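You operate a simulated robot arm through the tools that you are given. There is no shell and no other tool. Be economical: measure what you need, move in short steps, check, and stop when the job is done.

Carry out the task below with a simulated robot arm. There is one attempt and no reset: what you move stays moved.

## Task
Spray the stain on the white napkin twice, then scrub it out with the scrubbing brush.
Fine: collar to SPRAY first, back to LOCK at the end; brush back in its place. Set down upright: wooden scrubbing brush. Where these are worked on the way, their far stop is far enough and under half their travel is too little: spray collar. What is to be rubbed or washed off counts as gone when no trace of it is left.

It is judged by the outcome, as a careful person would: the job done as asked, and still so three seconds after it is handed in. It fails if anything else is knocked over, pushed out of place, dropped, spilled or broken. Flat cloth is picked up by pressing the open fingertips on it (5 to 10 N) and closing them slowly along it; thin cloth reads only 2 to 8 mm in the jaws.

## Robot
A 7-joint arm with a two-finger parallel gripper, fixed in place. Base frame: the origin is at the foot of the arm, x ahead of it, y to its left, z up; the work surface is at about z = 900. Lengths are in mm, angles in rad, forces in N, time in s.
With the tool pointing down near the work surface it reaches from about 300 to 680 mm from the base axis. Its first joint turns from -1.152 to 1.152 rad. Payload 1.57 kg.
Tool frame: the origin (TCP) lies between the finger pads and is the grasp point; the fingertips stand 30 mm ahead of it; z points along the fingers, y is the line along which they close. Largest opening 110 mm; finger width 24, thickness 12; the body of the gripper, 48 by 112 mm, starts 78 mm behind the TCP.
Orientation is that of the tool frame in the base frame, as a unit quaternion [x, y, z, w]. With the fingers straight down and closing along the base's y, the tool's x points along the base's -x, its y along +y and its z along -z.

## Interface
- The arm moves only by the tool nudge_tool. Its arguments are lists of equal length, an entry for each row: "travel": the shift along the tool's x, y, z in units of 50 mm (1.0 is 50 mm), a list of three; "angular": the turn, a rotation vector about the tool's x, y, z in units of 8 degrees (1.0 is 8 degrees), a list of three; "fingers": the finger opening in mm, from 0 to 110. In form: {"travel": [[x, y, z], ...], "angular": [[wx, wy, wz], ...], "fingers": [fingers, ...]}. A call has 1 to 8 rows; each row shifts and turns the commanded pose from where the row before left it, along the tool's axes as they then stand. A call with a number of a shift or a turn outside -1 to 1 is refused whole. Each row takes 0.2 s and may step no farther than 50 mm and 0.15 rad from the row before; otherwise, or with a gripper value out of range, the whole call is refused. A pose out of reach is approached as far as the arm can. The call stops where the force on the tool passes 40 N (or 10 N more than at its start, if that is more) or the arm is blocked; 0.2 s more then pass. Each finger travels about 108 mm/s and halts on what it meets, pressing with about 28 N; the grip force reading is that of the motor and also rises with nothing between the fingers. The clock runs only during rows and for 0.2 s after the last one: add rows that do not move to give the fingers time. The reply holds the time, the measured pose of the TCP, the force on the tool along the base axes, the opening and the grip force, in the units named above and with some noise, with the torque about the TCP (base axes, N m) and any sound that the robot's microphone picked up.
- Cameras (640 x 400 px; columns grow to the right, rows downward): "scene" is fixed at [178.4, -399.2, 1415.6]; the picture's right is [0.68, -0.73, 0.00], its down [-0.33, -0.31, -0.89] and it looks along [0.65, 0.61, -0.46] (base axes); focal length 224 px, centre (320, 200). "wrist" rides on the gripper at [70, 16, -141] in the tool frame; the picture's right is [-0.23, 0.97, 0.00], its down [-0.86, -0.20, -0.48] and it looks along [-0.47, -0.11, 0.88] (tool axes); focal length 222 px, centre (320, 200).
- snapshot(camera): a new picture of that camera. No time passes.
- pixel_to_xyz(camera, pixels): for up to 12 pixels [column, row] of the newest picture of that camera ("zoom" is the newest enlarged one), the place [x, y, z] in the base frame of the surface seen there, good to about 3 mm. No time passes.
- inspect(camera, box): a new picture of the part [left, top, right, bottom] of that camera's present view, enlarged. No time passes.
- hand_in(): hands the job in; it is judged then, once.

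Go step by step. Measure first, check grasps and placings, and put right what went wrong. The budget is 80 turns and 38 pictures, counting those below and the enlarged ones. Unless the task says otherwise, let go and move clear before handing in, and close with one line.

The tools are called as name(argument=value, ...) on one line, values as JSON. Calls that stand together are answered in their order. nudge_tool: Moves the arm, as the interface text tells. Its arguments: {"type":"object","properties":{"travel":{"type":"array"},"angular":{"type":"array"},"fingers":{"type":"array"}},"required":["travel","angular","fingers"]} The other tools are called the same way: snapshot (camera) takes a picture; pixel_to_xyz (camera, pixels) gives the place of the surface under pixels of a picture; inspect (camera, box) takes an enlarged picture of a part of a camera's view; hand_in () hands the job in.

At the start:

```text
time: 0.0
tcp_pos: [286.5, -194.2, 1297.8]
orientation: [0.0, 1.0, 0.0, 0.0]
ft_force: [-0.4, -0.9, 0.2]
torque: [-0.02, 0.01, 0.01]
width: 109.9
gripper_force: 0.1
```

scene: 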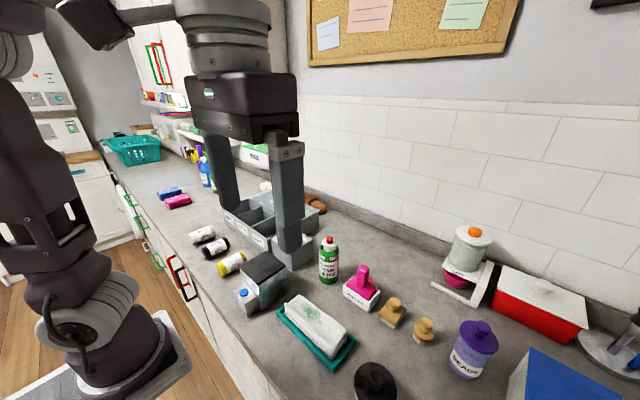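
wrist: 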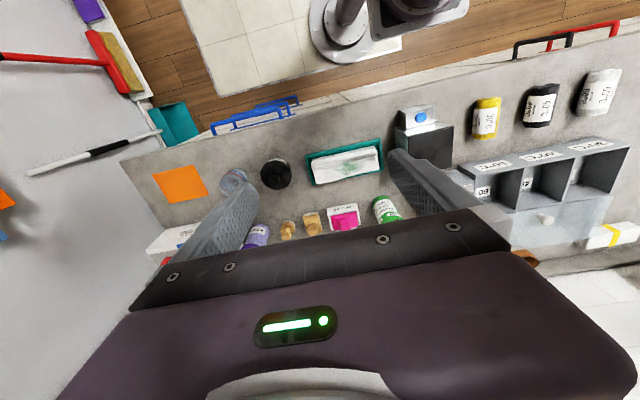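

The napkin on a teal tray is near scene (315,325), with a green bottle near (328,260) and a pink brush near (362,290). I'll zoom in to identify everything.

inspect(camera="scene", box=[220, 220, 420, 345])

inspect(camera="scene", box=[320, 260, 520, 385])

inspect(camera="wrist", box=[220, 90, 460, 240])

```text
3.20 times, centred on (320, 282) of scene
```

zoom: 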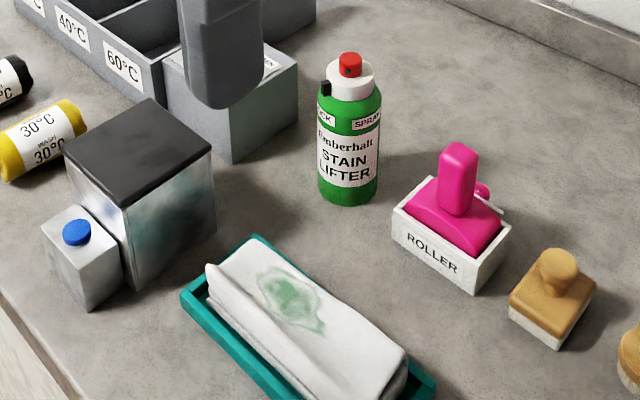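

```text
3.20 times, centred on (420, 322) of scene
```

zoom: 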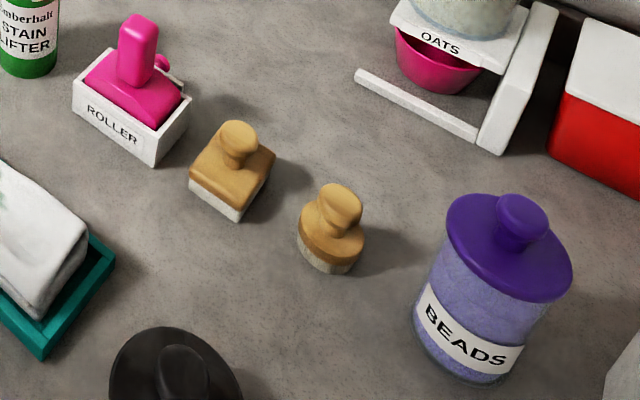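

```text
2.67 times, centred on (340, 165) of wrist
```

zoom: 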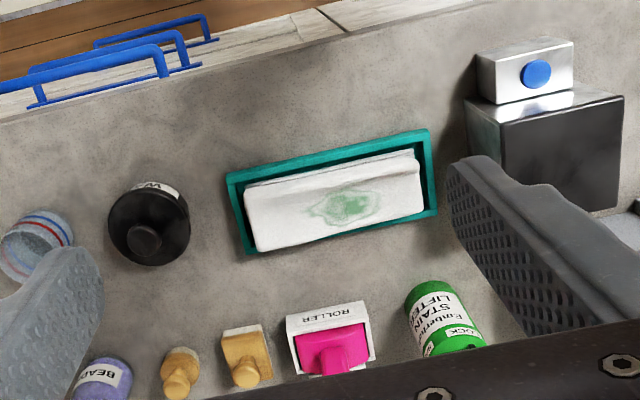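

Two wooden-handled items, at scene (392,312) and (424,330), need telling apart. I'll zoom in closely on them and on the bottle.

inspect(camera="scene", box=[370, 290, 450, 350])

pixel_to_xyz(camera="scene", pixels=[[328, 240], [329, 262], [329, 280], [394, 302], [392, 322], [426, 322], [423, 338], [363, 270], [312, 310], [300, 312], [340, 340], [265, 265]])

inspect(camera="scene", box=[304, 230, 352, 290])

```text
6.67 times, centred on (410, 320) of scene
```

zoom: 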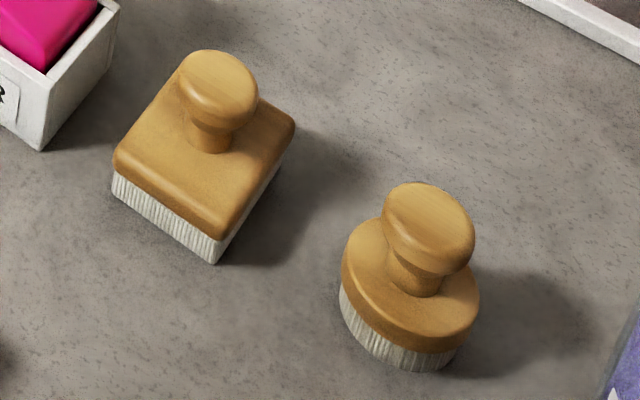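

```text
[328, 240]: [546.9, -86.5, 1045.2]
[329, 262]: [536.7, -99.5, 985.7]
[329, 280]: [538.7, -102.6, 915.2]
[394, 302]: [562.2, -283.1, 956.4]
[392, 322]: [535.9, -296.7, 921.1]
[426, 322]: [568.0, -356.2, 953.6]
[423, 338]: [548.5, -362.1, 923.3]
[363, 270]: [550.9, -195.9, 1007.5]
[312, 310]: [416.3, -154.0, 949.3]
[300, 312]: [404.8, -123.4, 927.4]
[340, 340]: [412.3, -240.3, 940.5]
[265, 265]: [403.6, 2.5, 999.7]
```

```text
6.67 times, centred on (328, 260) of scene
```

zoom: 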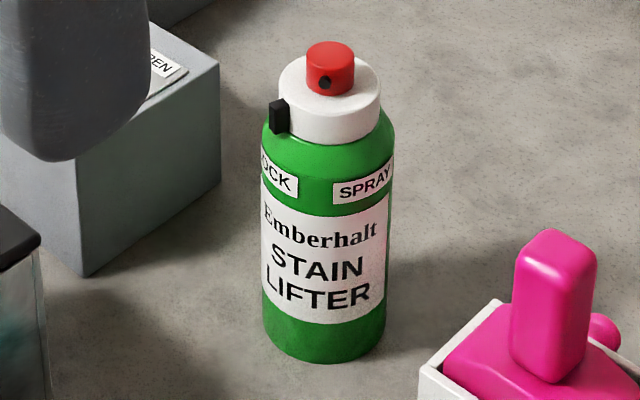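

The bottle stands near (540,-95) with its tab on LOCK, and the nozzle roughly faces the camera. I'll move to a nearer viewpoint and look down at the bottle, brushes and napkin.

nudge_tool(travel=[[-0.7, 0, 0.4], [-0.7, 0, 0.4], [-0.7, 0, 0.4], [0, 0.1, 0.4]], angular=[[0, 0, 0], [0, 0, 0], [0, 0, 0], [0, 0, 0]], fingers=[110, 110, 110, 110])

snapshot(camera="wrist")

```text
time: 1.0
tcp_pos: [393.3, -190.1, 1219.6]
orientation: [-0.001, 1.0, 0.0, -0.001]
ft_force: [0.2, -0.3, 0.2]
torque: [-0.01, -0.02, 0.02]
width: 110.1
gripper_force: 0.1
```

```text
30 pictures are left
```

wrist: 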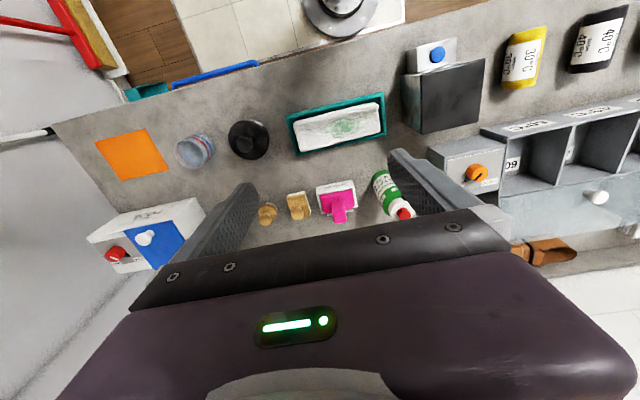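

inspect(camera="wrist", box=[240, 90, 440, 230])

pixel_to_xyz(camera="wrist", pixels=[[404, 212], [268, 208], [296, 202], [345, 126], [249, 141], [290, 117], [382, 95], [387, 135], [300, 155], [372, 126]])

```text
2.86 times, centred on (340, 160) of wrist
```

zoom: 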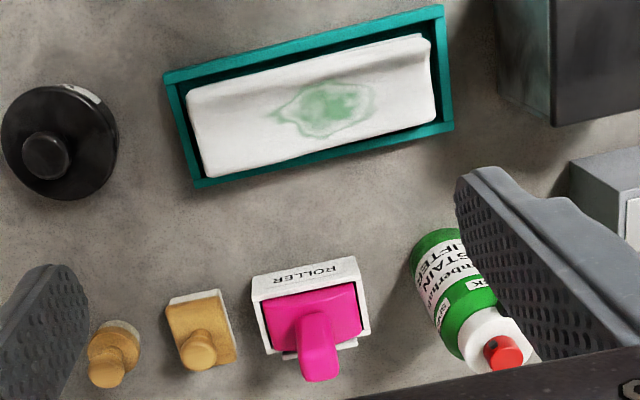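

```text
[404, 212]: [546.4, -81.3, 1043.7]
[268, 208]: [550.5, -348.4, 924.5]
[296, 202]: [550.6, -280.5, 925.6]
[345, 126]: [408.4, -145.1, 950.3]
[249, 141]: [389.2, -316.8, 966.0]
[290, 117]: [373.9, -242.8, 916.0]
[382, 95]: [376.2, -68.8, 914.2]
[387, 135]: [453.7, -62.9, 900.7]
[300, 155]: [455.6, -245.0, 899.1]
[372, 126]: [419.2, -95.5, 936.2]
```

The bottle axis is near (552,-83). I'll move above it for a precise view.

nudge_tool(travel=[[-0.636, 0.428, 0.24], [-0.636, 0.428, 0.24], [-0.636, 0.428, 0.24], [-0.636, 0.428, 0.24], [-0.636, 0.428, 0.24], [0, 0, 0]], angular=[[0, 0, 0], [0, 0, 0], [0, 0, 0], [0, 0, 0], [0, 0, 0], [0, 0, 0]], fingers=[110, 110, 110, 110, 110, 110])

inspect(camera="wrist", box=[200, 40, 440, 210])

```text
time: 2.4
tcp_pos: [549.6, -80.9, 1160.8]
orientation: [0.0, 1.0, 0.0, 0.0]
ft_force: [-0.5, -0.3, 0.2]
torque: [0.01, -0.03, -0.01]
width: 110.2
gripper_force: 0.1
```

```text
2.35 times, centred on (320, 125) of wrist
```

zoom: 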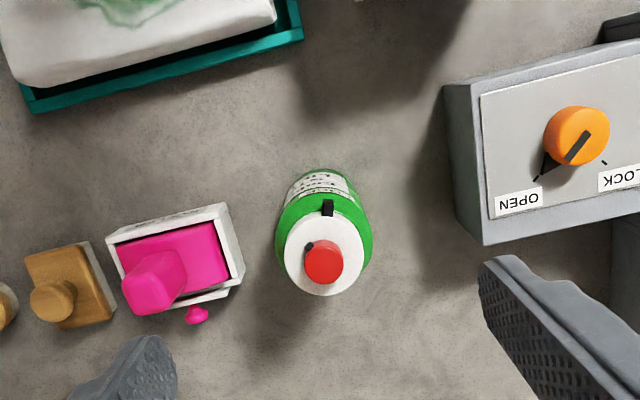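

The bottle is straight below, with the tab pointing about 160° and the nozzle about 212°. I'll measure the button, collar and tab points.

pixel_to_xyz(camera="zoom", pixels=[[323, 265], [309, 246], [328, 208], [295, 235], [320, 291], [290, 250], [352, 245], [300, 270], [280, 240], [368, 240], [323, 250]])

```text
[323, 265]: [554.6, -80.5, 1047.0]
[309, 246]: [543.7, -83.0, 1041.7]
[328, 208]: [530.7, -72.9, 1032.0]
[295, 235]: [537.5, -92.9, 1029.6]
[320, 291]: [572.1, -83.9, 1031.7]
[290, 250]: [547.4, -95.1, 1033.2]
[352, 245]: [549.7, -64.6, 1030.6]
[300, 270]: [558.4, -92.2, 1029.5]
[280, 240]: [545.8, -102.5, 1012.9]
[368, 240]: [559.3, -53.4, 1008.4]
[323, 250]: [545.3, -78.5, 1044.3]
```

The button centre is about (553,-80), its top 1047; the collar spans about 1012–1031 and the tab is at 163°. The nozzle already aims at the stain, so I'll turn the tool -24° and go down around the collar.

nudge_tool(travel=[[-0.07, 0.03, 0], [0, 0, 0.3], [0, 0, 0.5], [0, 0, 0.7], [0, 0, 0.5], [0, 0, 0.3], [0, 0, 0]], angular=[[0, 0, 1], [0, 0, 1], [0, 0, 1], [0, 0, 0], [0, 0, 0], [0, 0, 0], [0, 0, 0]], fingers=[70, 70, 70, 70, 70, 70, 70])

inspect(camera="wrist", box=[220, 90, 420, 220])

```text
time: 4.0
tcp_pos: [554.6, -79.6, 1043.9]
orientation: [0.208, 0.978, 0.0, 0.0]
ft_force: [0.4, 0.6, 0.6]
torque: [0.01, 0.0, -0.02]
width: 70.2
gripper_force: 0.0
```

```text
3.08 times, centred on (320, 155) of wrist
```

zoom: 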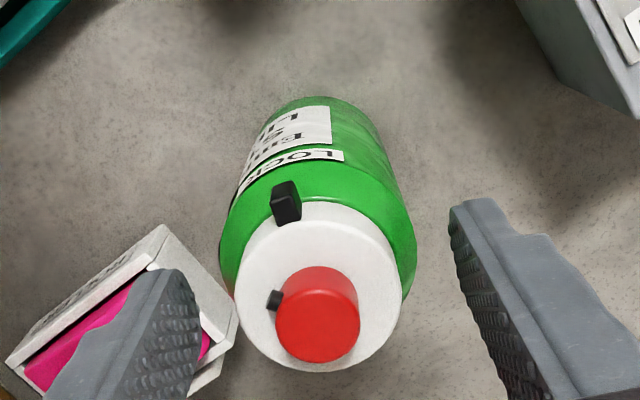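

The fingers straddle the collar. Closing on it.

nudge_tool(travel=[[0, 0, -0.04], [0, 0, 0], [0, 0, 0], [0, 0, 0]], angular=[[0, 0, 0], [0, 0, 0], [0, 0, 0], [0, 0, 0]], fingers=[50, 44, 36, 34])

```text
time: 5.0
tcp_pos: [554.7, -78.4, 1044.4]
orientation: [0.207, 0.978, 0.0, 0.001]
ft_force: [-0.2, -1.3, 0.6]
torque: [-0.13, 0.0, 0.0]
width: 43.6
gripper_force: 28.0
```

Gripped at 43.6 mm. I'll turn counter-clockwise by 32° and check whether the bottle turns too.

nudge_tool(travel=[[0, 0, 0], [0, 0, 0], [0, 0, 0], [0, 0, 0], [0, 0, 0]], angular=[[0, 0, -1], [0, 0, -1], [0, 0, -1], [0, 0, -1], [0, 0, 0]], fingers=[34, 34, 34, 34, 34])

inspect(camera="scene", box=[284, 220, 372, 290])

```text
time: 6.2
tcp_pos: [553.3, -80.4, 1045.1]
orientation: [-0.071, 0.998, 0.0, 0.001]
ft_force: [-1.9, -0.1, 11.3]
torque: [0.04, 0.15, 0.0]
width: 43.8
gripper_force: 27.9
```

```text
5.71 times, centred on (328, 255) of scene
```

zoom: 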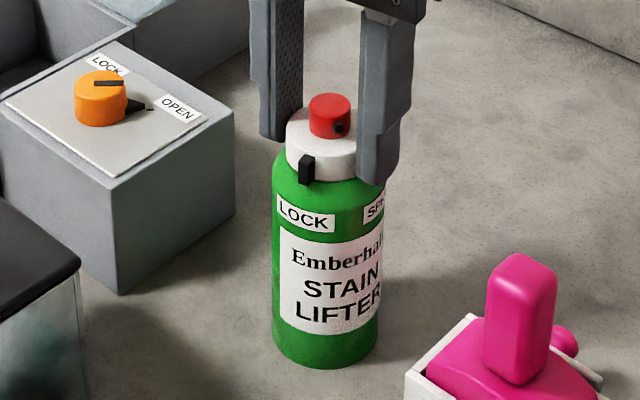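

The whole bottle turned (LOCK label moved with the tab), and 11 N upward says the fingertips sit on the shoulder. I'll turn it back, release, raise about 8 mm and regrip.

nudge_tool(travel=[[0, 0, 0], [0, 0, 0], [0, 0, 0], [0, 0, 0], [0, 0, 0], [0, 0, 0], [0, 0, -0.16], [0, 0, 0]], angular=[[0, 0, 1], [0, 0, 1], [0, 0, 1], [0, 0, 1], [0, 0, 0], [0, 0, 0], [0, 0, 0], [0, 0, 0]], fingers=[34, 34, 34, 34, 34, 60, 60, 60])

inspect(camera="scene", box=[284, 220, 372, 290])

```text
time: 8.0
tcp_pos: [554.6, -81.9, 1053.3]
orientation: [0.208, 0.978, 0.0, 0.001]
ft_force: [-0.7, 0.2, -0.4]
torque: [-0.01, 0.01, -0.03]
width: 60.4
gripper_force: 0.1
```

```text
5.71 times, centred on (328, 255) of scene
```

zoom: 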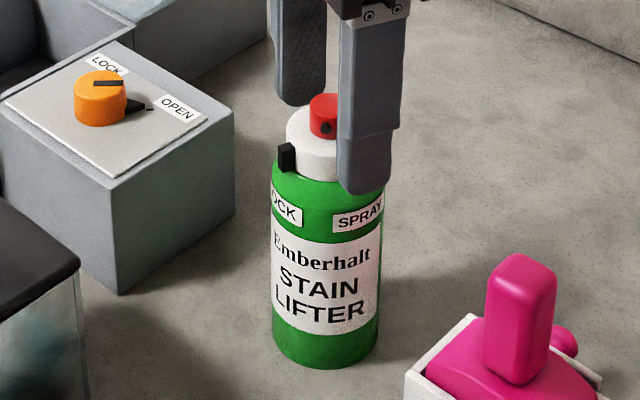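

The bottle is restored. Regripping higher, with a small downward bias, then turning 24° as a test.

nudge_tool(travel=[[0, 0, 0], [0, 0, 0], [0, 0, 0], [0, 0, 0.04], [0, 0, 0], [0, 0, 0], [0, 0, 0], [0, 0, 0]], angular=[[0, 0, 0], [0, 0, 0], [0, 0, 0], [0, 0, 0], [0, 0, -1], [0, 0, -1], [0, 0, -1], [0, 0, 0]], fingers=[46, 36, 34, 34, 34, 34, 34, 34])

inspect(camera="scene", box=[284, 220, 372, 290])

```text
time: 9.8
tcp_pos: [554.6, -81.5, 1052.0]
orientation: [0.0, 1.0, 0.0, 0.0]
ft_force: [4.1, 4.4, 20.9]
torque: [0.16, -0.22, 0.0]
width: 40.6
gripper_force: 28.0
```

```text
5.71 times, centred on (328, 255) of scene
```

zoom: 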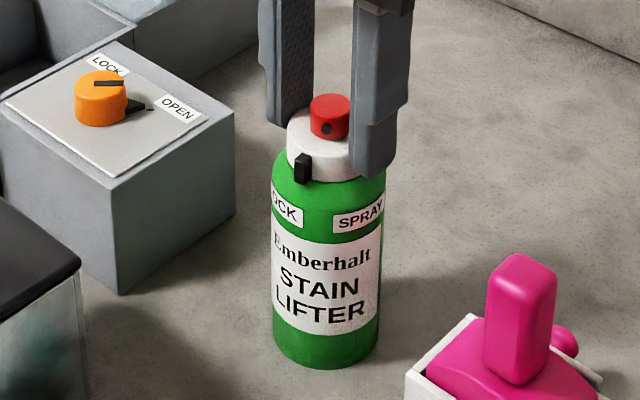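

Only the collar turned this time. I'll carry on, 56° more.

nudge_tool(travel=[[0, 0, 0], [0, 0, 0], [0, 0, 0], [0, 0, 0], [0, 0, 0], [0, 0, 0], [0, 0, 0], [0, 0, 0]], angular=[[0, 0, -1], [0, 0, -1], [0, 0, -1], [0, 0, -1], [0, 0, -1], [0, 0, -1], [0, 0, -1], [0, 0, 0]], fingers=[34, 34, 34, 34, 34, 34, 34, 34])

inspect(camera="scene", box=[284, 220, 372, 290])

```text
time: 11.6
tcp_pos: [554.7, -80.6, 1051.2]
orientation: [-0.47, 0.883, -0.001, 0.0]
ft_force: [5.3, -3.8, 24.6]
torque: [-0.21, -0.15, 0.01]
width: 40.7
gripper_force: 28.7
```

```text
5.71 times, centred on (328, 255) of scene
```

zoom: 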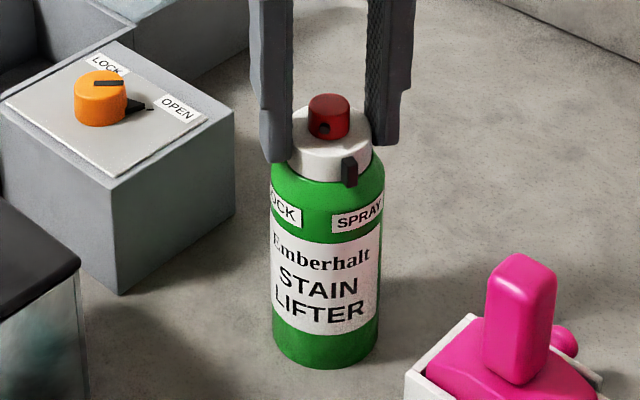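

The tab is just short of the middle of SPRAY. Two more steps, to the stop.

nudge_tool(travel=[[0, 0, 0], [0, 0, 0], [0, 0, 0]], angular=[[0, 0, -1], [0, 0, -1], [0, 0, 0]], fingers=[34, 34, 34])

inspect(camera="scene", box=[284, 220, 372, 290])

```text
time: 12.4
tcp_pos: [553.8, -79.8, 1050.8]
orientation: [-0.588, 0.809, 0.001, 0.0]
ft_force: [6.7, 4.6, 12.5]
torque: [0.71, -0.55, -0.12]
width: 40.4
gripper_force: 28.0
```

```text
5.71 times, centred on (328, 255) of scene
```

zoom: 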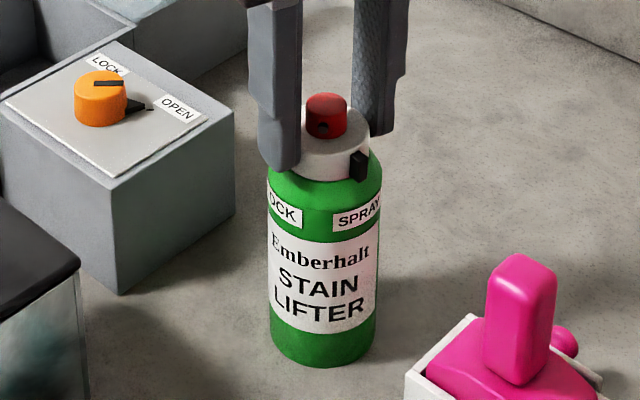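

The tab is at SPRAY and the torque rise shows the stop. I'll release, rise clear and turn the wrist partly back.

nudge_tool(travel=[[0, 0, 0], [0, 0, 0], [0, 0, -0.5], [0, 0, -0.7], [0, 0, -0.7], [0, 0, 0], [0, 0, 0], [0, 0, 0]], angular=[[0, 0, 0], [0, 0, 0], [0, 0, 0], [0, 0, 1], [0, 0, 1], [0, 0, 1], [0, 0, 1], [0, 0, 1]], fingers=[60, 70, 70, 70, 70, 70, 70, 70])

nudge_tool(travel=[[0, 0, 0], [0, 0, 0], [0, 0, 0], [0, 0, 0], [0, 0, 0]], angular=[[0, 0, 1], [0, 0, 1], [0, 0, 1], [0, 0, 1], [0, 0, 0]], fingers=[70, 70, 70, 70, 70])

inspect(camera="wrist", box=[200, 40, 440, 210])

```text
time: 14.2
tcp_pos: [552.0, -83.2, 1145.5]
orientation: [-0.275, 0.962, 0.0, 0.0]
ft_force: [0.1, -0.4, -0.1]
torque: [0.0, -0.01, 0.01]
width: 69.9
gripper_force: 0.1
```

```text
time: 15.4
tcp_pos: [554.8, -80.4, 1146.5]
orientation: [0.0, 1.0, 0.0, -0.001]
ft_force: [-0.4, 0.0, -0.6]
torque: [0.01, 0.02, -0.03]
width: 70.0
gripper_force: 0.1
```

```text
2.35 times, centred on (320, 125) of wrist
```

zoom: 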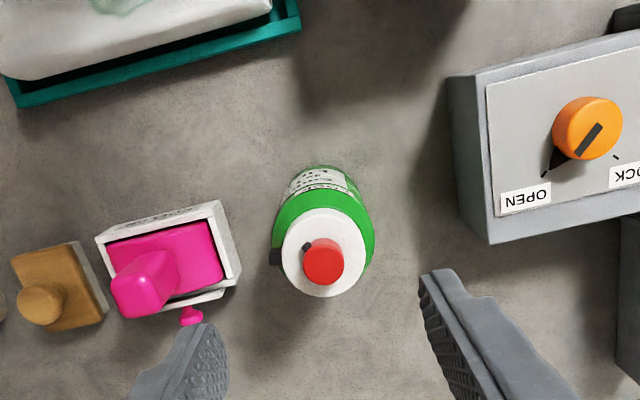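

The collar's tab is at SPRAY and the nozzle points about 209° towards the stain (204° from the bottle). I'll close the fingers and go down to just above the button.

nudge_tool(travel=[[0.02, 0, 0], [0, 0, 0.3], [0, 0, 0.4], [0, 0, 0.4], [0, 0, 0.1], [0, 0, 0]], angular=[[0, 0, 0], [0, 0, 0], [0, 0, 0], [0, 0, 0], [0, 0, 0], [0, 0, 0]], fingers=[30, 0, 0, 0, 0, 0])

inspect(camera="scene", box=[264, 220, 384, 340])

```text
time: 16.8
tcp_pos: [553.5, -80.9, 1087.6]
orientation: [-0.001, 1.0, 0.0, 0.0]
ft_force: [-0.2, -0.2, -0.3]
torque: [0.0, 0.0, -0.01]
width: 0.0
gripper_force: 21.6
```

```text
3.33 times, centred on (324, 280) of scene
```

zoom: 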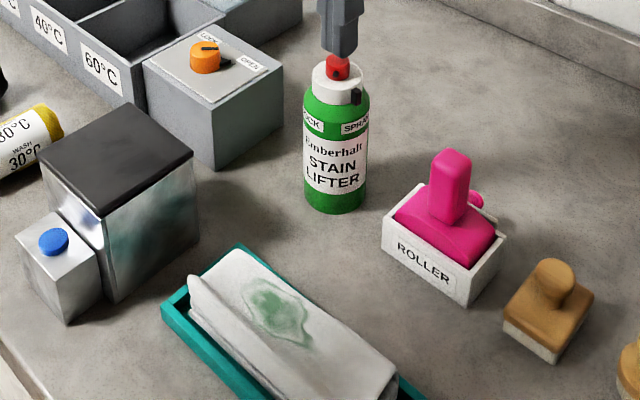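

The closed fingertips are about 10 mm above the button. Pressing about 4 mm past contact.

nudge_tool(travel=[[0, 0, 0.16], [0, 0, 0.06], [0, 0, 0.06], [0, 0, 0]], angular=[[0, 0, 0], [0, 0, 0], [0, 0, 0], [0, 0, 0]], fingers=[0, 0, 0, 0])

```text
time: 17.8
tcp_pos: [553.0, -80.9, 1072.7]
orientation: [0.0, 1.0, 0.0, 0.0]
ft_force: [-0.5, -1.5, 1.5]
torque: [-0.01, -0.03, 0.03]
width: 0.3
gripper_force: 20.9
heard: click
```

A click was heard with light force. I'll look for a sign of spray on the napkin.

inspect(camera="scene", box=[264, 220, 384, 340])

```text
3.33 times, centred on (324, 280) of scene
```

zoom: 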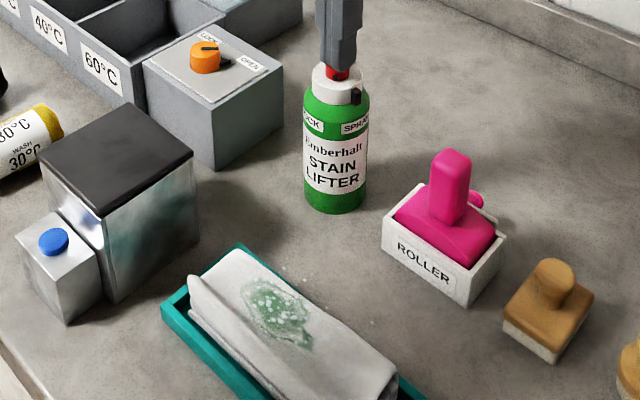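

Foam specks now lie on the stain, so the first spray hit. I'll release the button and press once more.

nudge_tool(travel=[[0, 0, -0.28], [0, 0, 0], [0, 0, 0], [0, 0, 0.16], [0, 0, 0.06], [0, 0, 0.06], [0, 0, 0]], angular=[[0, 0, 0], [0, 0, 0], [0, 0, 0], [0, 0, 0], [0, 0, 0], [0, 0, 0], [0, 0, 0]], fingers=[0, 0, 0, 0, 0, 0, 0])

inspect(camera="scene", box=[264, 220, 384, 340])

```text
time: 19.4
tcp_pos: [553.9, -81.9, 1073.4]
orientation: [0.0, 1.0, 0.001, -0.001]
ft_force: [0.0, 0.7, 2.0]
torque: [0.03, 0.05, 0.01]
width: 0.1
gripper_force: 20.8
heard: click
```

```text
3.33 times, centred on (324, 280) of scene
```

zoom: 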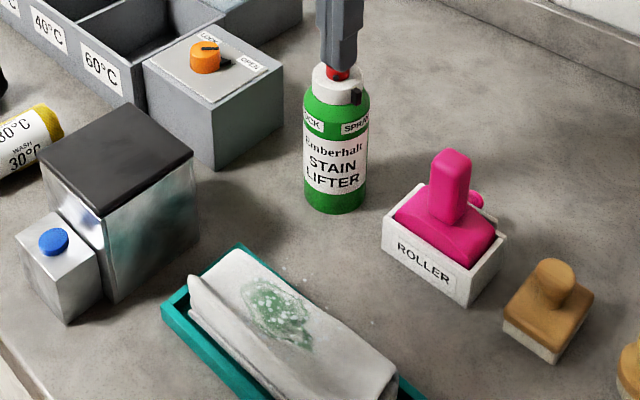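

The second click and more foam: two sprays done. Now I'll rise and move over the brushes, opening the fingers.

nudge_tool(travel=[[0, 0, -0.8], [0, -0.5, -0.3], [0, -0.95, 0], [0, -0.95, 0], [0.2, -0.95, 0], [0, -0.6, 0], [0, 0, 0]], angular=[[0, 0, 0], [0, 0, 0], [0, 0, 0], [0, 0, 0], [0, 0, 0], [0, 0, 0], [0, 0, 0]], fingers=[0, 0, 30, 50, 70, 70, 70])

inspect(camera="wrist", box=[200, 40, 440, 210])

```text
time: 21.0
tcp_pos: [542.8, -279.2, 1126.0]
orientation: [0.0, 1.0, 0.0, 0.0]
ft_force: [-0.3, 0.3, 0.5]
torque: [-0.01, -0.02, 0.04]
width: 69.9
gripper_force: 0.0
```

```text
2.35 times, centred on (320, 125) of wrist
```

zoom: 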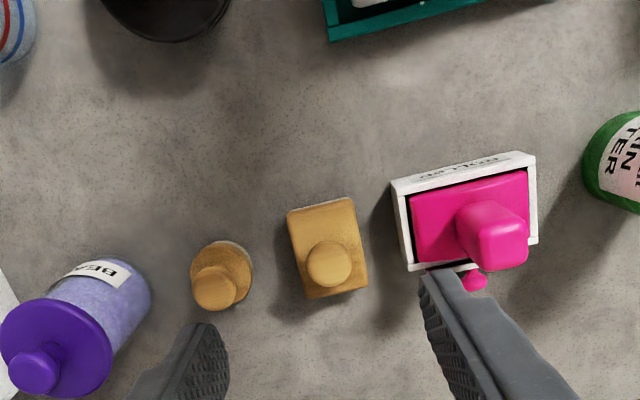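

The rectangular wooden brush with stiff white bristles at zoom (328,250) is the scrubbing brush type. I'll measure it.

pixel_to_xyz(camera="zoom", pixels=[[328, 263], [290, 213], [351, 200], [366, 287], [307, 296], [310, 220], [355, 265], [318, 199], [215, 288], [222, 250], [248, 268]])

inspect(camera="wrist", box=[260, 100, 350, 180])

```text
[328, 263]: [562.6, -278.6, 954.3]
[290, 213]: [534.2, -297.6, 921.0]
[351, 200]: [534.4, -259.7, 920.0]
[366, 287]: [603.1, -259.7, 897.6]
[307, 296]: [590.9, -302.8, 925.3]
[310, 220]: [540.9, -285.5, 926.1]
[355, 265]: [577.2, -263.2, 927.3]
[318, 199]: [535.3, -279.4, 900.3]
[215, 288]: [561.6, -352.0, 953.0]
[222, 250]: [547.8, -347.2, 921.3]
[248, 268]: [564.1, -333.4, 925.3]
```

```text
5.00 times, centred on (305, 140) of wrist
```

zoom: 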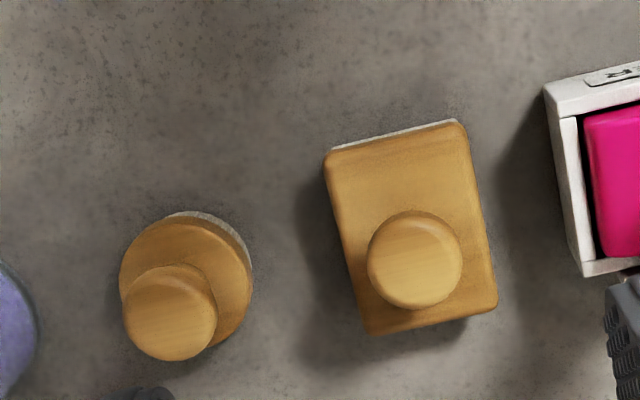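

The brush's knob is at (562.6,-278.6), top about 955, block top about 927. I'll move over it and go down with a 46 mm opening.

nudge_tool(travel=[[-0.4, 0.01, 0], [0, 0, 0.7], [0, 0, 0.8], [0, 0, 0.8], [0, 0, 0.5], [0, 0, 0.2], [0, 0, 0.2], [0, 0, 0]], angular=[[0, 0, 0], [0, 0, 0], [0, 0, 0], [0, 0, 0], [0, 0, 0], [0, 0, 0], [0, 0, 0], [0, 0, 0]], fingers=[46, 46, 46, 46, 46, 46, 46, 46])

inspect(camera="wrist", box=[220, 80, 420, 220])

```text
time: 22.8
tcp_pos: [563.6, -277.1, 966.0]
orientation: [-0.001, 1.0, 0.0, -0.001]
ft_force: [1.1, 0.0, 0.8]
torque: [-0.01, -0.02, 0.02]
width: 46.0
gripper_force: 0.0
```

```text
2.86 times, centred on (320, 150) of wrist
```

zoom: 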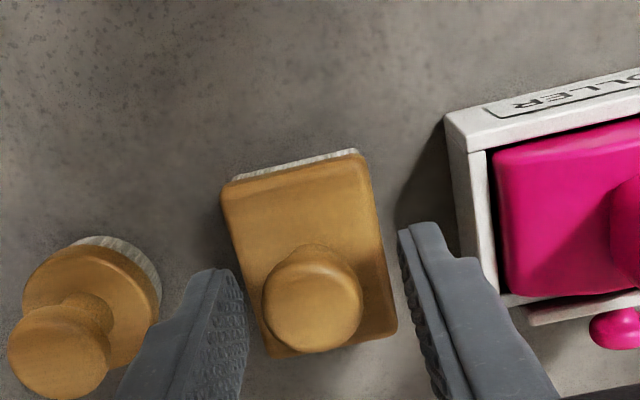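

The fingers straddle the knob. Closing and lifting a little.

nudge_tool(travel=[[0, 0, 0.04], [0, 0, 0], [0, 0, 0], [0, 0, 0], [0, 0, -0.3], [0, 0, -0.8], [0, 0, -0.8], [0, 0, 0]], angular=[[0, 0, 0], [0, 0, 0], [0, 0, 0], [0, 0, 0], [0, 0, 0], [0, 0, 0], [0, 0, 0], [0, 0, 0]], fingers=[36, 24, 15, 15, 15, 15, 15, 15])

inspect(camera="scene", box=[270, 220, 450, 360])

```text
time: 24.6
tcp_pos: [563.9, -278.3, 1057.9]
orientation: [0.0, 1.0, 0.0, -0.001]
ft_force: [-1.0, 0.2, -0.7]
torque: [0.0, -0.02, 0.01]
width: 26.6
gripper_force: 28.0
```

```text
2.86 times, centred on (360, 290) of scene
```

zoom: 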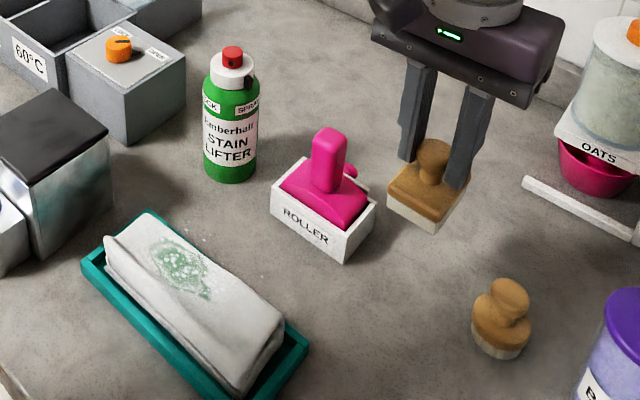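

The brush hangs level in the jaws. I'll measure the stain's extent on the napkin.

pixel_to_xyz(camera="zoom", pixels=[[180, 268], [155, 250], [205, 295], [165, 275], [200, 262], [130, 240], [230, 300], [240, 340], [180, 300], [190, 230], [200, 240], [272, 276]])

inspect(camera="scene", box=[290, 285, 360, 355])

```text
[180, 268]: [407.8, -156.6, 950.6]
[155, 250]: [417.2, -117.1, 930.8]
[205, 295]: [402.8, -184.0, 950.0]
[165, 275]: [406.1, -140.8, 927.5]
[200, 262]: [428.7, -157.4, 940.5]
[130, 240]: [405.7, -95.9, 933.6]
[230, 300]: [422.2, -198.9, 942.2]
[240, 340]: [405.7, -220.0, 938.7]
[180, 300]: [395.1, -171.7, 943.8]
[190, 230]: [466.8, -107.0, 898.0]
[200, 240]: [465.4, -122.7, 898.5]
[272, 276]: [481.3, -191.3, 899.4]
```

```text
5.71 times, centred on (325, 320) of scene
```

zoom: 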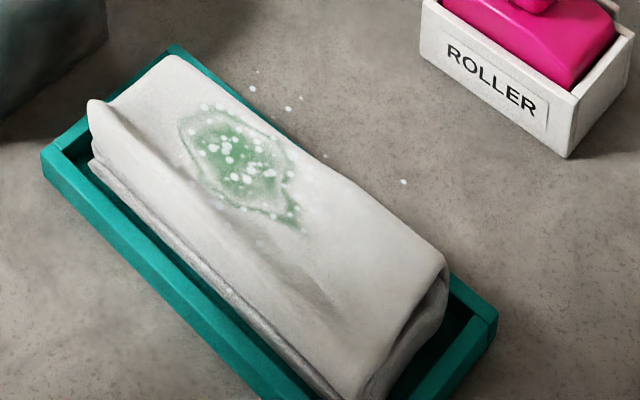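

The stain spans this zoom's (180–300, 105–230). I'll measure its outline.

pixel_to_xyz(camera="zoom", pixels=[[185, 120], [215, 105], [250, 130], [285, 155], [295, 175], [298, 228], [250, 205], [210, 180], [190, 150], [235, 165], [265, 180], [175, 65]])

```text
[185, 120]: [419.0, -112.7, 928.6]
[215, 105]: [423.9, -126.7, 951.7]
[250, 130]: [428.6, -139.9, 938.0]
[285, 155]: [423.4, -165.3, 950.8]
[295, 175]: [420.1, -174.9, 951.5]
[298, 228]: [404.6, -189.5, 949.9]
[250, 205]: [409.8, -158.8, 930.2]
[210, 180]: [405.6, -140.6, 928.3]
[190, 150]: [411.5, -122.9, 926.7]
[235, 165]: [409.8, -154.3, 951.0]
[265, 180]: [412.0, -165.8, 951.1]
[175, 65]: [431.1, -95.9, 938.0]
```

Stain spans roughly x 395–432, y -110 to -192, surface near z 930–950. I'll carry the brush back first, then over to the stain, clear of the roller.

nudge_tool(travel=[[0.5, 0, -0.5], [0.95, 0, 0], [0.95, 0, 0], [0.6, 0.6, 0], [0, 0.95, 0], [0, 0.85, 0], [0, 0, 0.5], [0, 0, 0]], angular=[[0, 0, 0], [0, 0, 0], [0, 0, 0], [0, 0, 0], [0, 0, 0], [0, 0, 0], [0, 0, 0], [0, 0, 0]], fingers=[15, 15, 15, 15, 15, 15, 15, 15])

inspect(camera="scene", box=[260, 235, 380, 355])

```text
time: 26.4
tcp_pos: [416.1, -156.1, 1058.3]
orientation: [0.0, 1.0, 0.0, 0.0]
ft_force: [0.2, 0.6, -0.9]
torque: [0.04, 0.01, 0.0]
width: 26.6
gripper_force: 28.1
```

```text
3.33 times, centred on (320, 295) of scene
```

zoom: 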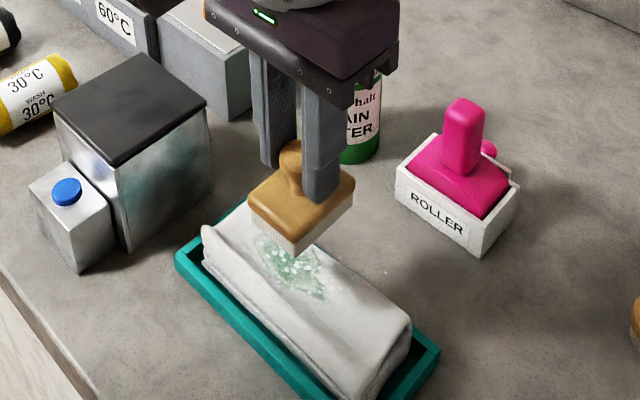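

The brush is over the stain. Lowering towards contact.

nudge_tool(travel=[[0, 0, 0.6], [0, 0, 0.16], [0, 0, 0.06], [0, 0, 0]], angular=[[0, 0, 0], [0, 0, 0], [0, 0, 0], [0, 0, 0]], fingers=[15, 15, 15, 15])

```text
time: 27.4
tcp_pos: [414.5, -157.2, 1018.6]
orientation: [0.001, 1.0, -0.001, 0.001]
ft_force: [0.3, -0.1, -1.1]
torque: [0.0, -0.03, 0.04]
width: 26.6
gripper_force: 28.1
```

nudge_tool(travel=[[0, 0, 0.08], [0, 0, 0.04], [0, 0, 0]], angular=[[0, 0, 0], [0, 0, 0], [0, 0, 0]], fingers=[15, 15, 15])

```text
time: 28.2
tcp_pos: [414.6, -158.7, 1015.0]
orientation: [0.0, 1.0, -0.001, 0.001]
ft_force: [1.6, -1.9, 26.9]
torque: [-0.06, -0.06, 0.03]
width: 26.4
gripper_force: 28.1
```

Contact near 1016, pressing 27 N. I'll ease off slightly and start scrubbing along the stain in modest strokes.

nudge_tool(travel=[[0, 0, -0.03], [0, 0.4, 0], [0, 0.3, 0], [0, -0.5, 0], [0, -0.5, 0], [0, -0.3, 0], [0, 0.5, 0], [0, 0.2, 0]], angular=[[0, 0, 0], [0, 0, 0], [0, 0, 0], [0, 0, 0], [0, 0, 0], [0, 0, 0], [0, 0, 0], [0, 0, 0]], fingers=[15, 15, 15, 15, 15, 15, 15, 15])

inspect(camera="scene", box=[260, 235, 380, 355])

```text
time: 30.0
tcp_pos: [413.7, -151.4, 1014.5]
orientation: [0.001, 1.0, 0.0, 0.001]
ft_force: [0.7, -3.0, 5.3]
torque: [-0.17, -0.18, -0.03]
width: 26.6
gripper_force: 28.3
```

```text
3.33 times, centred on (320, 295) of scene
```

zoom: 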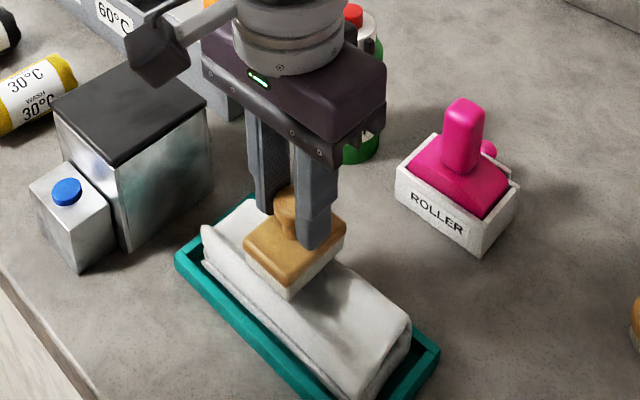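

The tray and napkin stayed put and the visible part already looks clean. A few more strokes covering both ends and sides, then I'll lift.

nudge_tool(travel=[[0.15, 0.5, 0.02], [0, 0.3, 0], [0, -0.6, 0], [0, -0.6, 0], [-0.3, -0.4, 0], [0, 0.6, 0], [0, 0.6, 0], [0, 0.4, 0]], angular=[[0, 0, 0], [0, 0, 0], [0, 0, 0], [0, 0, 0], [0, 0, 0], [0, 0, 0], [0, 0, 0], [0, 0, 0]], fingers=[15, 15, 15, 15, 15, 15, 15, 15])

nudge_tool(travel=[[0, -0.6, 0], [0.15, -0.6, 0], [0, -0.5, 0], [0, 0.5, -0.6], [0, 0.2, -0.8], [0, 0, -0.6], [-0.9, -0.3, 0], [0, 0, 0]], angular=[[0, 0, 0], [0, 0, 0], [0, 0, 0], [0, 0, 0], [0, 0, 0], [0, 0, 0], [0, 0, 0], [0, 0, 0]], fingers=[15, 15, 15, 15, 15, 15, 15, 15])

inspect(camera="scene", box=[280, 275, 370, 365])

```text
time: 31.8
tcp_pos: [420.4, -114.9, 1013.5]
orientation: [-0.001, 1.0, -0.002, 0.002]
ft_force: [2.3, -9.8, 21.6]
torque: [-0.37, -0.47, -0.14]
width: 26.5
gripper_force: 27.4
```

```text
time: 33.6
tcp_pos: [459.9, -174.3, 1112.1]
orientation: [0.0, 1.0, 0.0, -0.001]
ft_force: [1.0, 0.4, -1.0]
torque: [0.02, -0.02, 0.01]
width: 26.1
gripper_force: 28.1
```

```text
4.44 times, centred on (325, 320) of scene
```

zoom: 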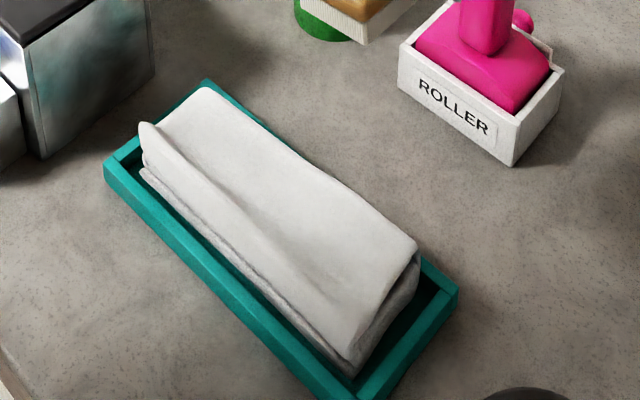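

The napkin is clean with no trace left. I'll carry the brush back above its place at (563.5,-278).

nudge_tool(travel=[[0, -0.7, 0], [0, -0.7, 0], [-0.69, -0.68, 0], [-0.69, 0, 0], [-0.69, 0, 0.3], [0, 0, 0.8], [0, 0, 0.8], [0, 0, 0]], angular=[[0, 0, 0], [0, 0, 0], [0, 0, 0], [0, 0, 0], [0, 0, 0], [0, 0, 0], [0, 0, 0], [0, 0, 0]], fingers=[15, 15, 15, 15, 15, 15, 15, 15])

inspect(camera="scene", box=[340, 260, 460, 350])

```text
time: 35.4
tcp_pos: [558.6, -280.1, 1019.3]
orientation: [0.0, 1.0, 0.0, 0.0]
ft_force: [-0.2, -0.7, -0.8]
torque: [0.01, 0.0, 0.01]
width: 26.6
gripper_force: 27.6
```

```text
4.44 times, centred on (400, 305) of scene
```

zoom: 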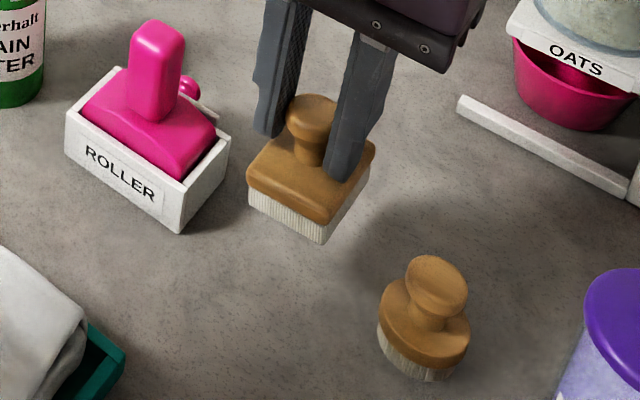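

The brush is level. Shifting 5 mm forward and 2 mm left, then lowering to just above the counter.

nudge_tool(travel=[[-0.1, 0.04, 0.3], [0, 0, 0.4], [0, 0, 0.24], [0, 0, 0]], angular=[[0, 0, 0], [0, 0, 0], [0, 0, 0], [0, 0, 0]], fingers=[15, 15, 15, 15])

nudge_tool(travel=[[0, 0, 0.05], [0, 0, 0.04], [0, 0, 0]], angular=[[0, 0, 0], [0, 0, 0], [0, 0, 0]], fingers=[15, 15, 15])

```text
time: 36.4
tcp_pos: [564.2, -279.1, 971.3]
orientation: [0.0, 1.0, 0.0, 0.0]
ft_force: [-0.4, 0.7, -0.7]
torque: [-0.02, -0.02, 0.03]
width: 26.4
gripper_force: 27.8
```

```text
time: 37.2
tcp_pos: [566.0, -278.4, 967.1]
orientation: [0.0, 1.0, 0.0, 0.001]
ft_force: [0.6, -0.1, -0.2]
torque: [0.01, -0.02, 0.01]
width: 26.1
gripper_force: 28.2
```

nudge_tool(travel=[[0.03, 0, 0.05], [0, 0, 0]], angular=[[0, 0, 0], [0, 0, 0]], fingers=[15, 15])

```text
time: 37.8
tcp_pos: [564.1, -278.5, 964.6]
orientation: [0.0, 1.0, 0.001, 0.0]
ft_force: [0.1, 0.1, -0.7]
torque: [-0.02, 0.03, -0.03]
width: 25.7
gripper_force: 28.3
```

No contact yet at 964.6; going down a little more.

nudge_tool(travel=[[0, 0, 0.04], [0, 0, 0]], angular=[[0, 0, 0], [0, 0, 0]], fingers=[15, 15])

```text
time: 38.4
tcp_pos: [564.2, -279.7, 962.4]
orientation: [0.0, 1.0, 0.0, 0.0]
ft_force: [0.9, 0.4, -0.3]
torque: [0.02, -0.02, 0.01]
width: 26.4
gripper_force: 27.8
```

nudge_tool(travel=[[0, 0.02, 0.04], [0, 0, 0]], angular=[[0, 0, 0], [0, 0, 0]], fingers=[15, 15])

inspect(camera="scene", box=[340, 260, 460, 350])

```text
time: 39.0
tcp_pos: [564.4, -279.2, 961.1]
orientation: [0.0, 1.0, -0.001, 0.002]
ft_force: [-2.9, -1.1, 9.2]
torque: [0.05, -0.09, 0.01]
width: 26.3
gripper_force: 27.9
```

```text
4.44 times, centred on (400, 305) of scene
```

zoom: 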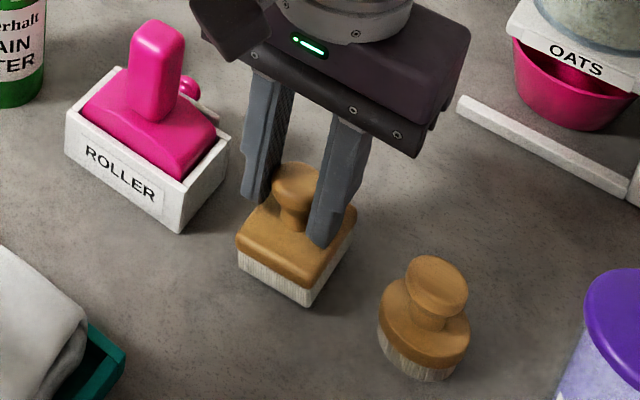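

The brush now touches the counter (9 N) at its place. I'll open, rise straight up and look.

nudge_tool(travel=[[0, 0, 0], [0, 0, 0], [0, 0, -0.4], [0, 0, -0.9], [0, 0, -0.9], [0, 0, -0.9], [0.2, 0, 0], [0, 0, 0]], angular=[[0, 0, 0], [0, 0, 0], [0, 0, 0], [0, 0, 0], [0, 0, 0], [0, 0, 0], [0, 0, 0], [0, 0, 0]], fingers=[40, 46, 46, 46, 46, 46, 46, 46])

inspect(camera="scene", box=[370, 290, 450, 350])

```text
time: 40.8
tcp_pos: [551.9, -279.2, 1116.5]
orientation: [0.0, 1.0, 0.0, 0.0]
ft_force: [0.4, -0.1, -0.2]
torque: [0.0, 0.03, 0.02]
width: 46.1
gripper_force: 0.1
```

```text
6.67 times, centred on (410, 320) of scene
```

zoom: 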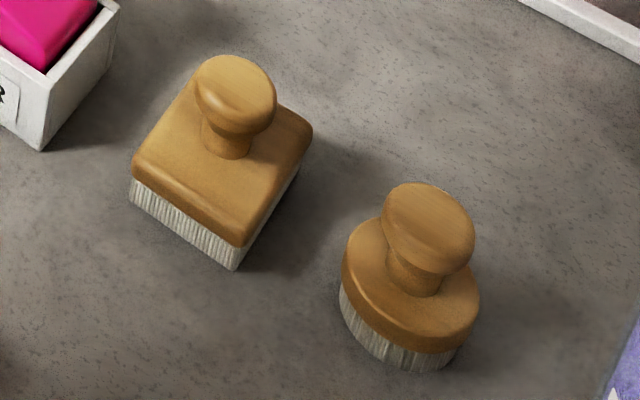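

The brush stands upright within a few mm of its old place. Now I'll go back over the bottle to return the collar to LOCK.

nudge_tool(travel=[[0, 0.8, 0], [0, 0.8, 0], [0, 0.8, 0], [0, 0.8, 0], [-0.03, 0.78, 0], [0, 0, 0], [0, 0, 0], [0, 0, 0]], angular=[[0, 0, 0], [0, 0, 0], [0, 0, 0], [0, 0, 0], [0, 0, 0], [0, 0, -1], [0, 0, -1], [0, 0, -1]], fingers=[60, 60, 60, 60, 60, 60, 60, 60])

nudge_tool(travel=[[0, 0, 0], [0, 0, 0], [0, 0, 0], [0, 0, 0], [0, 0, 0], [0, 0, 0], [0, 0, 0]], angular=[[0, 0, -1], [0, 0, -1], [0, 0, -1], [0, 0, -1], [0, 0, -1], [0, 0, -1], [0, 0, 0]], fingers=[60, 60, 60, 60, 60, 60, 60])

inspect(camera="wrist", box=[200, 40, 440, 210])

```text
time: 42.6
tcp_pos: [557.7, -78.7, 1115.8]
orientation: [-0.209, 0.978, 0.0, 0.0]
ft_force: [0.3, 0.4, -0.3]
torque: [-0.02, 0.01, 0.01]
width: 59.9
gripper_force: 0.0
```

```text
time: 44.2
tcp_pos: [557.3, -81.1, 1115.1]
orientation: [-0.589, 0.808, 0.0, 0.001]
ft_force: [0.1, -0.5, -0.9]
torque: [-0.04, 0.05, 0.0]
width: 60.2
gripper_force: 0.1
```

```text
2.35 times, centred on (320, 125) of wrist
```

zoom: 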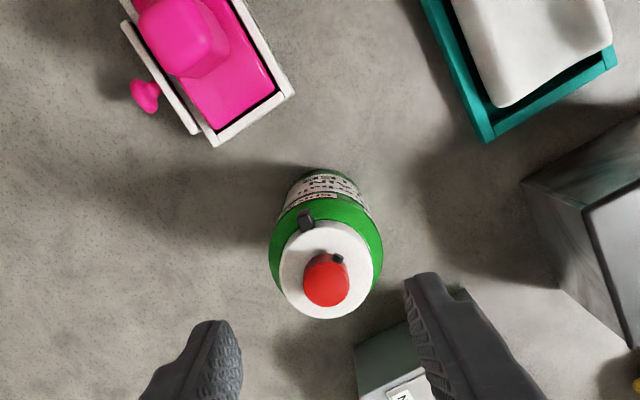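

Tab at SPRAY, bottle upright. I'll check the button's exact place.

pixel_to_xyz(camera="zoom", pixels=[[328, 275], [325, 290], [286, 270], [370, 265], [327, 312], [320, 235]])

```text
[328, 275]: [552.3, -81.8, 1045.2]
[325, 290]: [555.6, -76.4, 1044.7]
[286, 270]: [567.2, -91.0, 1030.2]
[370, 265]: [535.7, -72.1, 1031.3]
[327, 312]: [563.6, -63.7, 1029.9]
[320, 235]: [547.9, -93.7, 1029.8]
```

Centre is about (552.5,-80). Shifting 4 mm, lowering to TCP 1053 and gripping the collar.

nudge_tool(travel=[[0.02, 0.08, 0.3], [0, 0, 0.5], [0, 0, 0.42], [0, 0, 0], [0, 0, 0], [0, 0, 0], [0, 0, 0]], angular=[[0, 0, 0], [0, 0, 0], [0, 0, 0], [0, 0, 0], [0, 0, 0], [0, 0, 0], [0, 0, 0]], fingers=[60, 60, 60, 60, 48, 36, 34])

```text
time: 45.8
tcp_pos: [552.0, -80.1, 1052.8]
orientation: [-0.588, 0.809, 0.001, -0.001]
ft_force: [1.3, 0.2, 0.7]
torque: [-0.02, -0.16, -0.01]
width: 40.9
gripper_force: 27.8
```

Collar gripped at 40.9 mm, centred. A slight downward press, then turning back clockwise 56°.

nudge_tool(travel=[[0, 0, 0.04], [0, 0, 0], [0, 0, 0], [0, 0, 0], [0, 0, 0], [0, 0, 0], [0, 0, 0], [0, 0, 0]], angular=[[0, 0, 0], [0, 0, 1], [0, 0, 1], [0, 0, 1], [0, 0, 1], [0, 0, 1], [0, 0, 1], [0, 0, 1]], fingers=[34, 34, 34, 34, 34, 34, 34, 34])

nudge_tool(travel=[[0, 0, 0], [0, 0, 0], [0, 0, 0], [0, 0, 0]], angular=[[0, 0, 1], [0, 0, 1], [0, 0, 1], [0, 0, 0]], fingers=[34, 34, 34, 34])

inspect(camera="scene", box=[284, 220, 372, 290])

```text
time: 47.6
tcp_pos: [552.9, -80.4, 1052.4]
orientation: [-0.138, 0.99, 0.0, 0.001]
ft_force: [3.5, -1.3, 22.9]
torque: [0.03, -0.36, -0.01]
width: 40.8
gripper_force: 27.9
```

```text
time: 48.6
tcp_pos: [553.4, -79.7, 1052.1]
orientation: [0.071, 0.997, 0.0, 0.0]
ft_force: [6.0, 4.3, 11.8]
torque: [0.38, -0.74, 0.0]
width: 40.8
gripper_force: 27.8
```

```text
5.71 times, centred on (328, 255) of scene
```

zoom: 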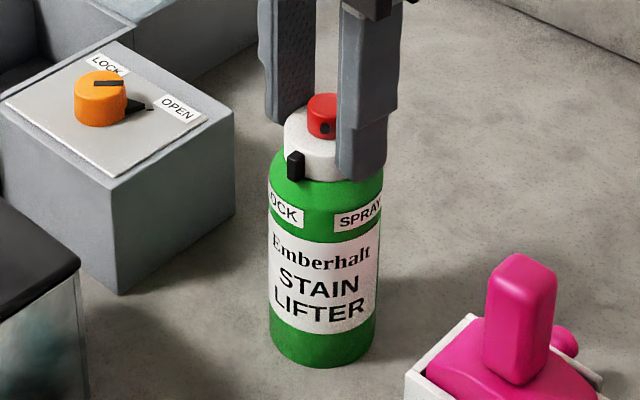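

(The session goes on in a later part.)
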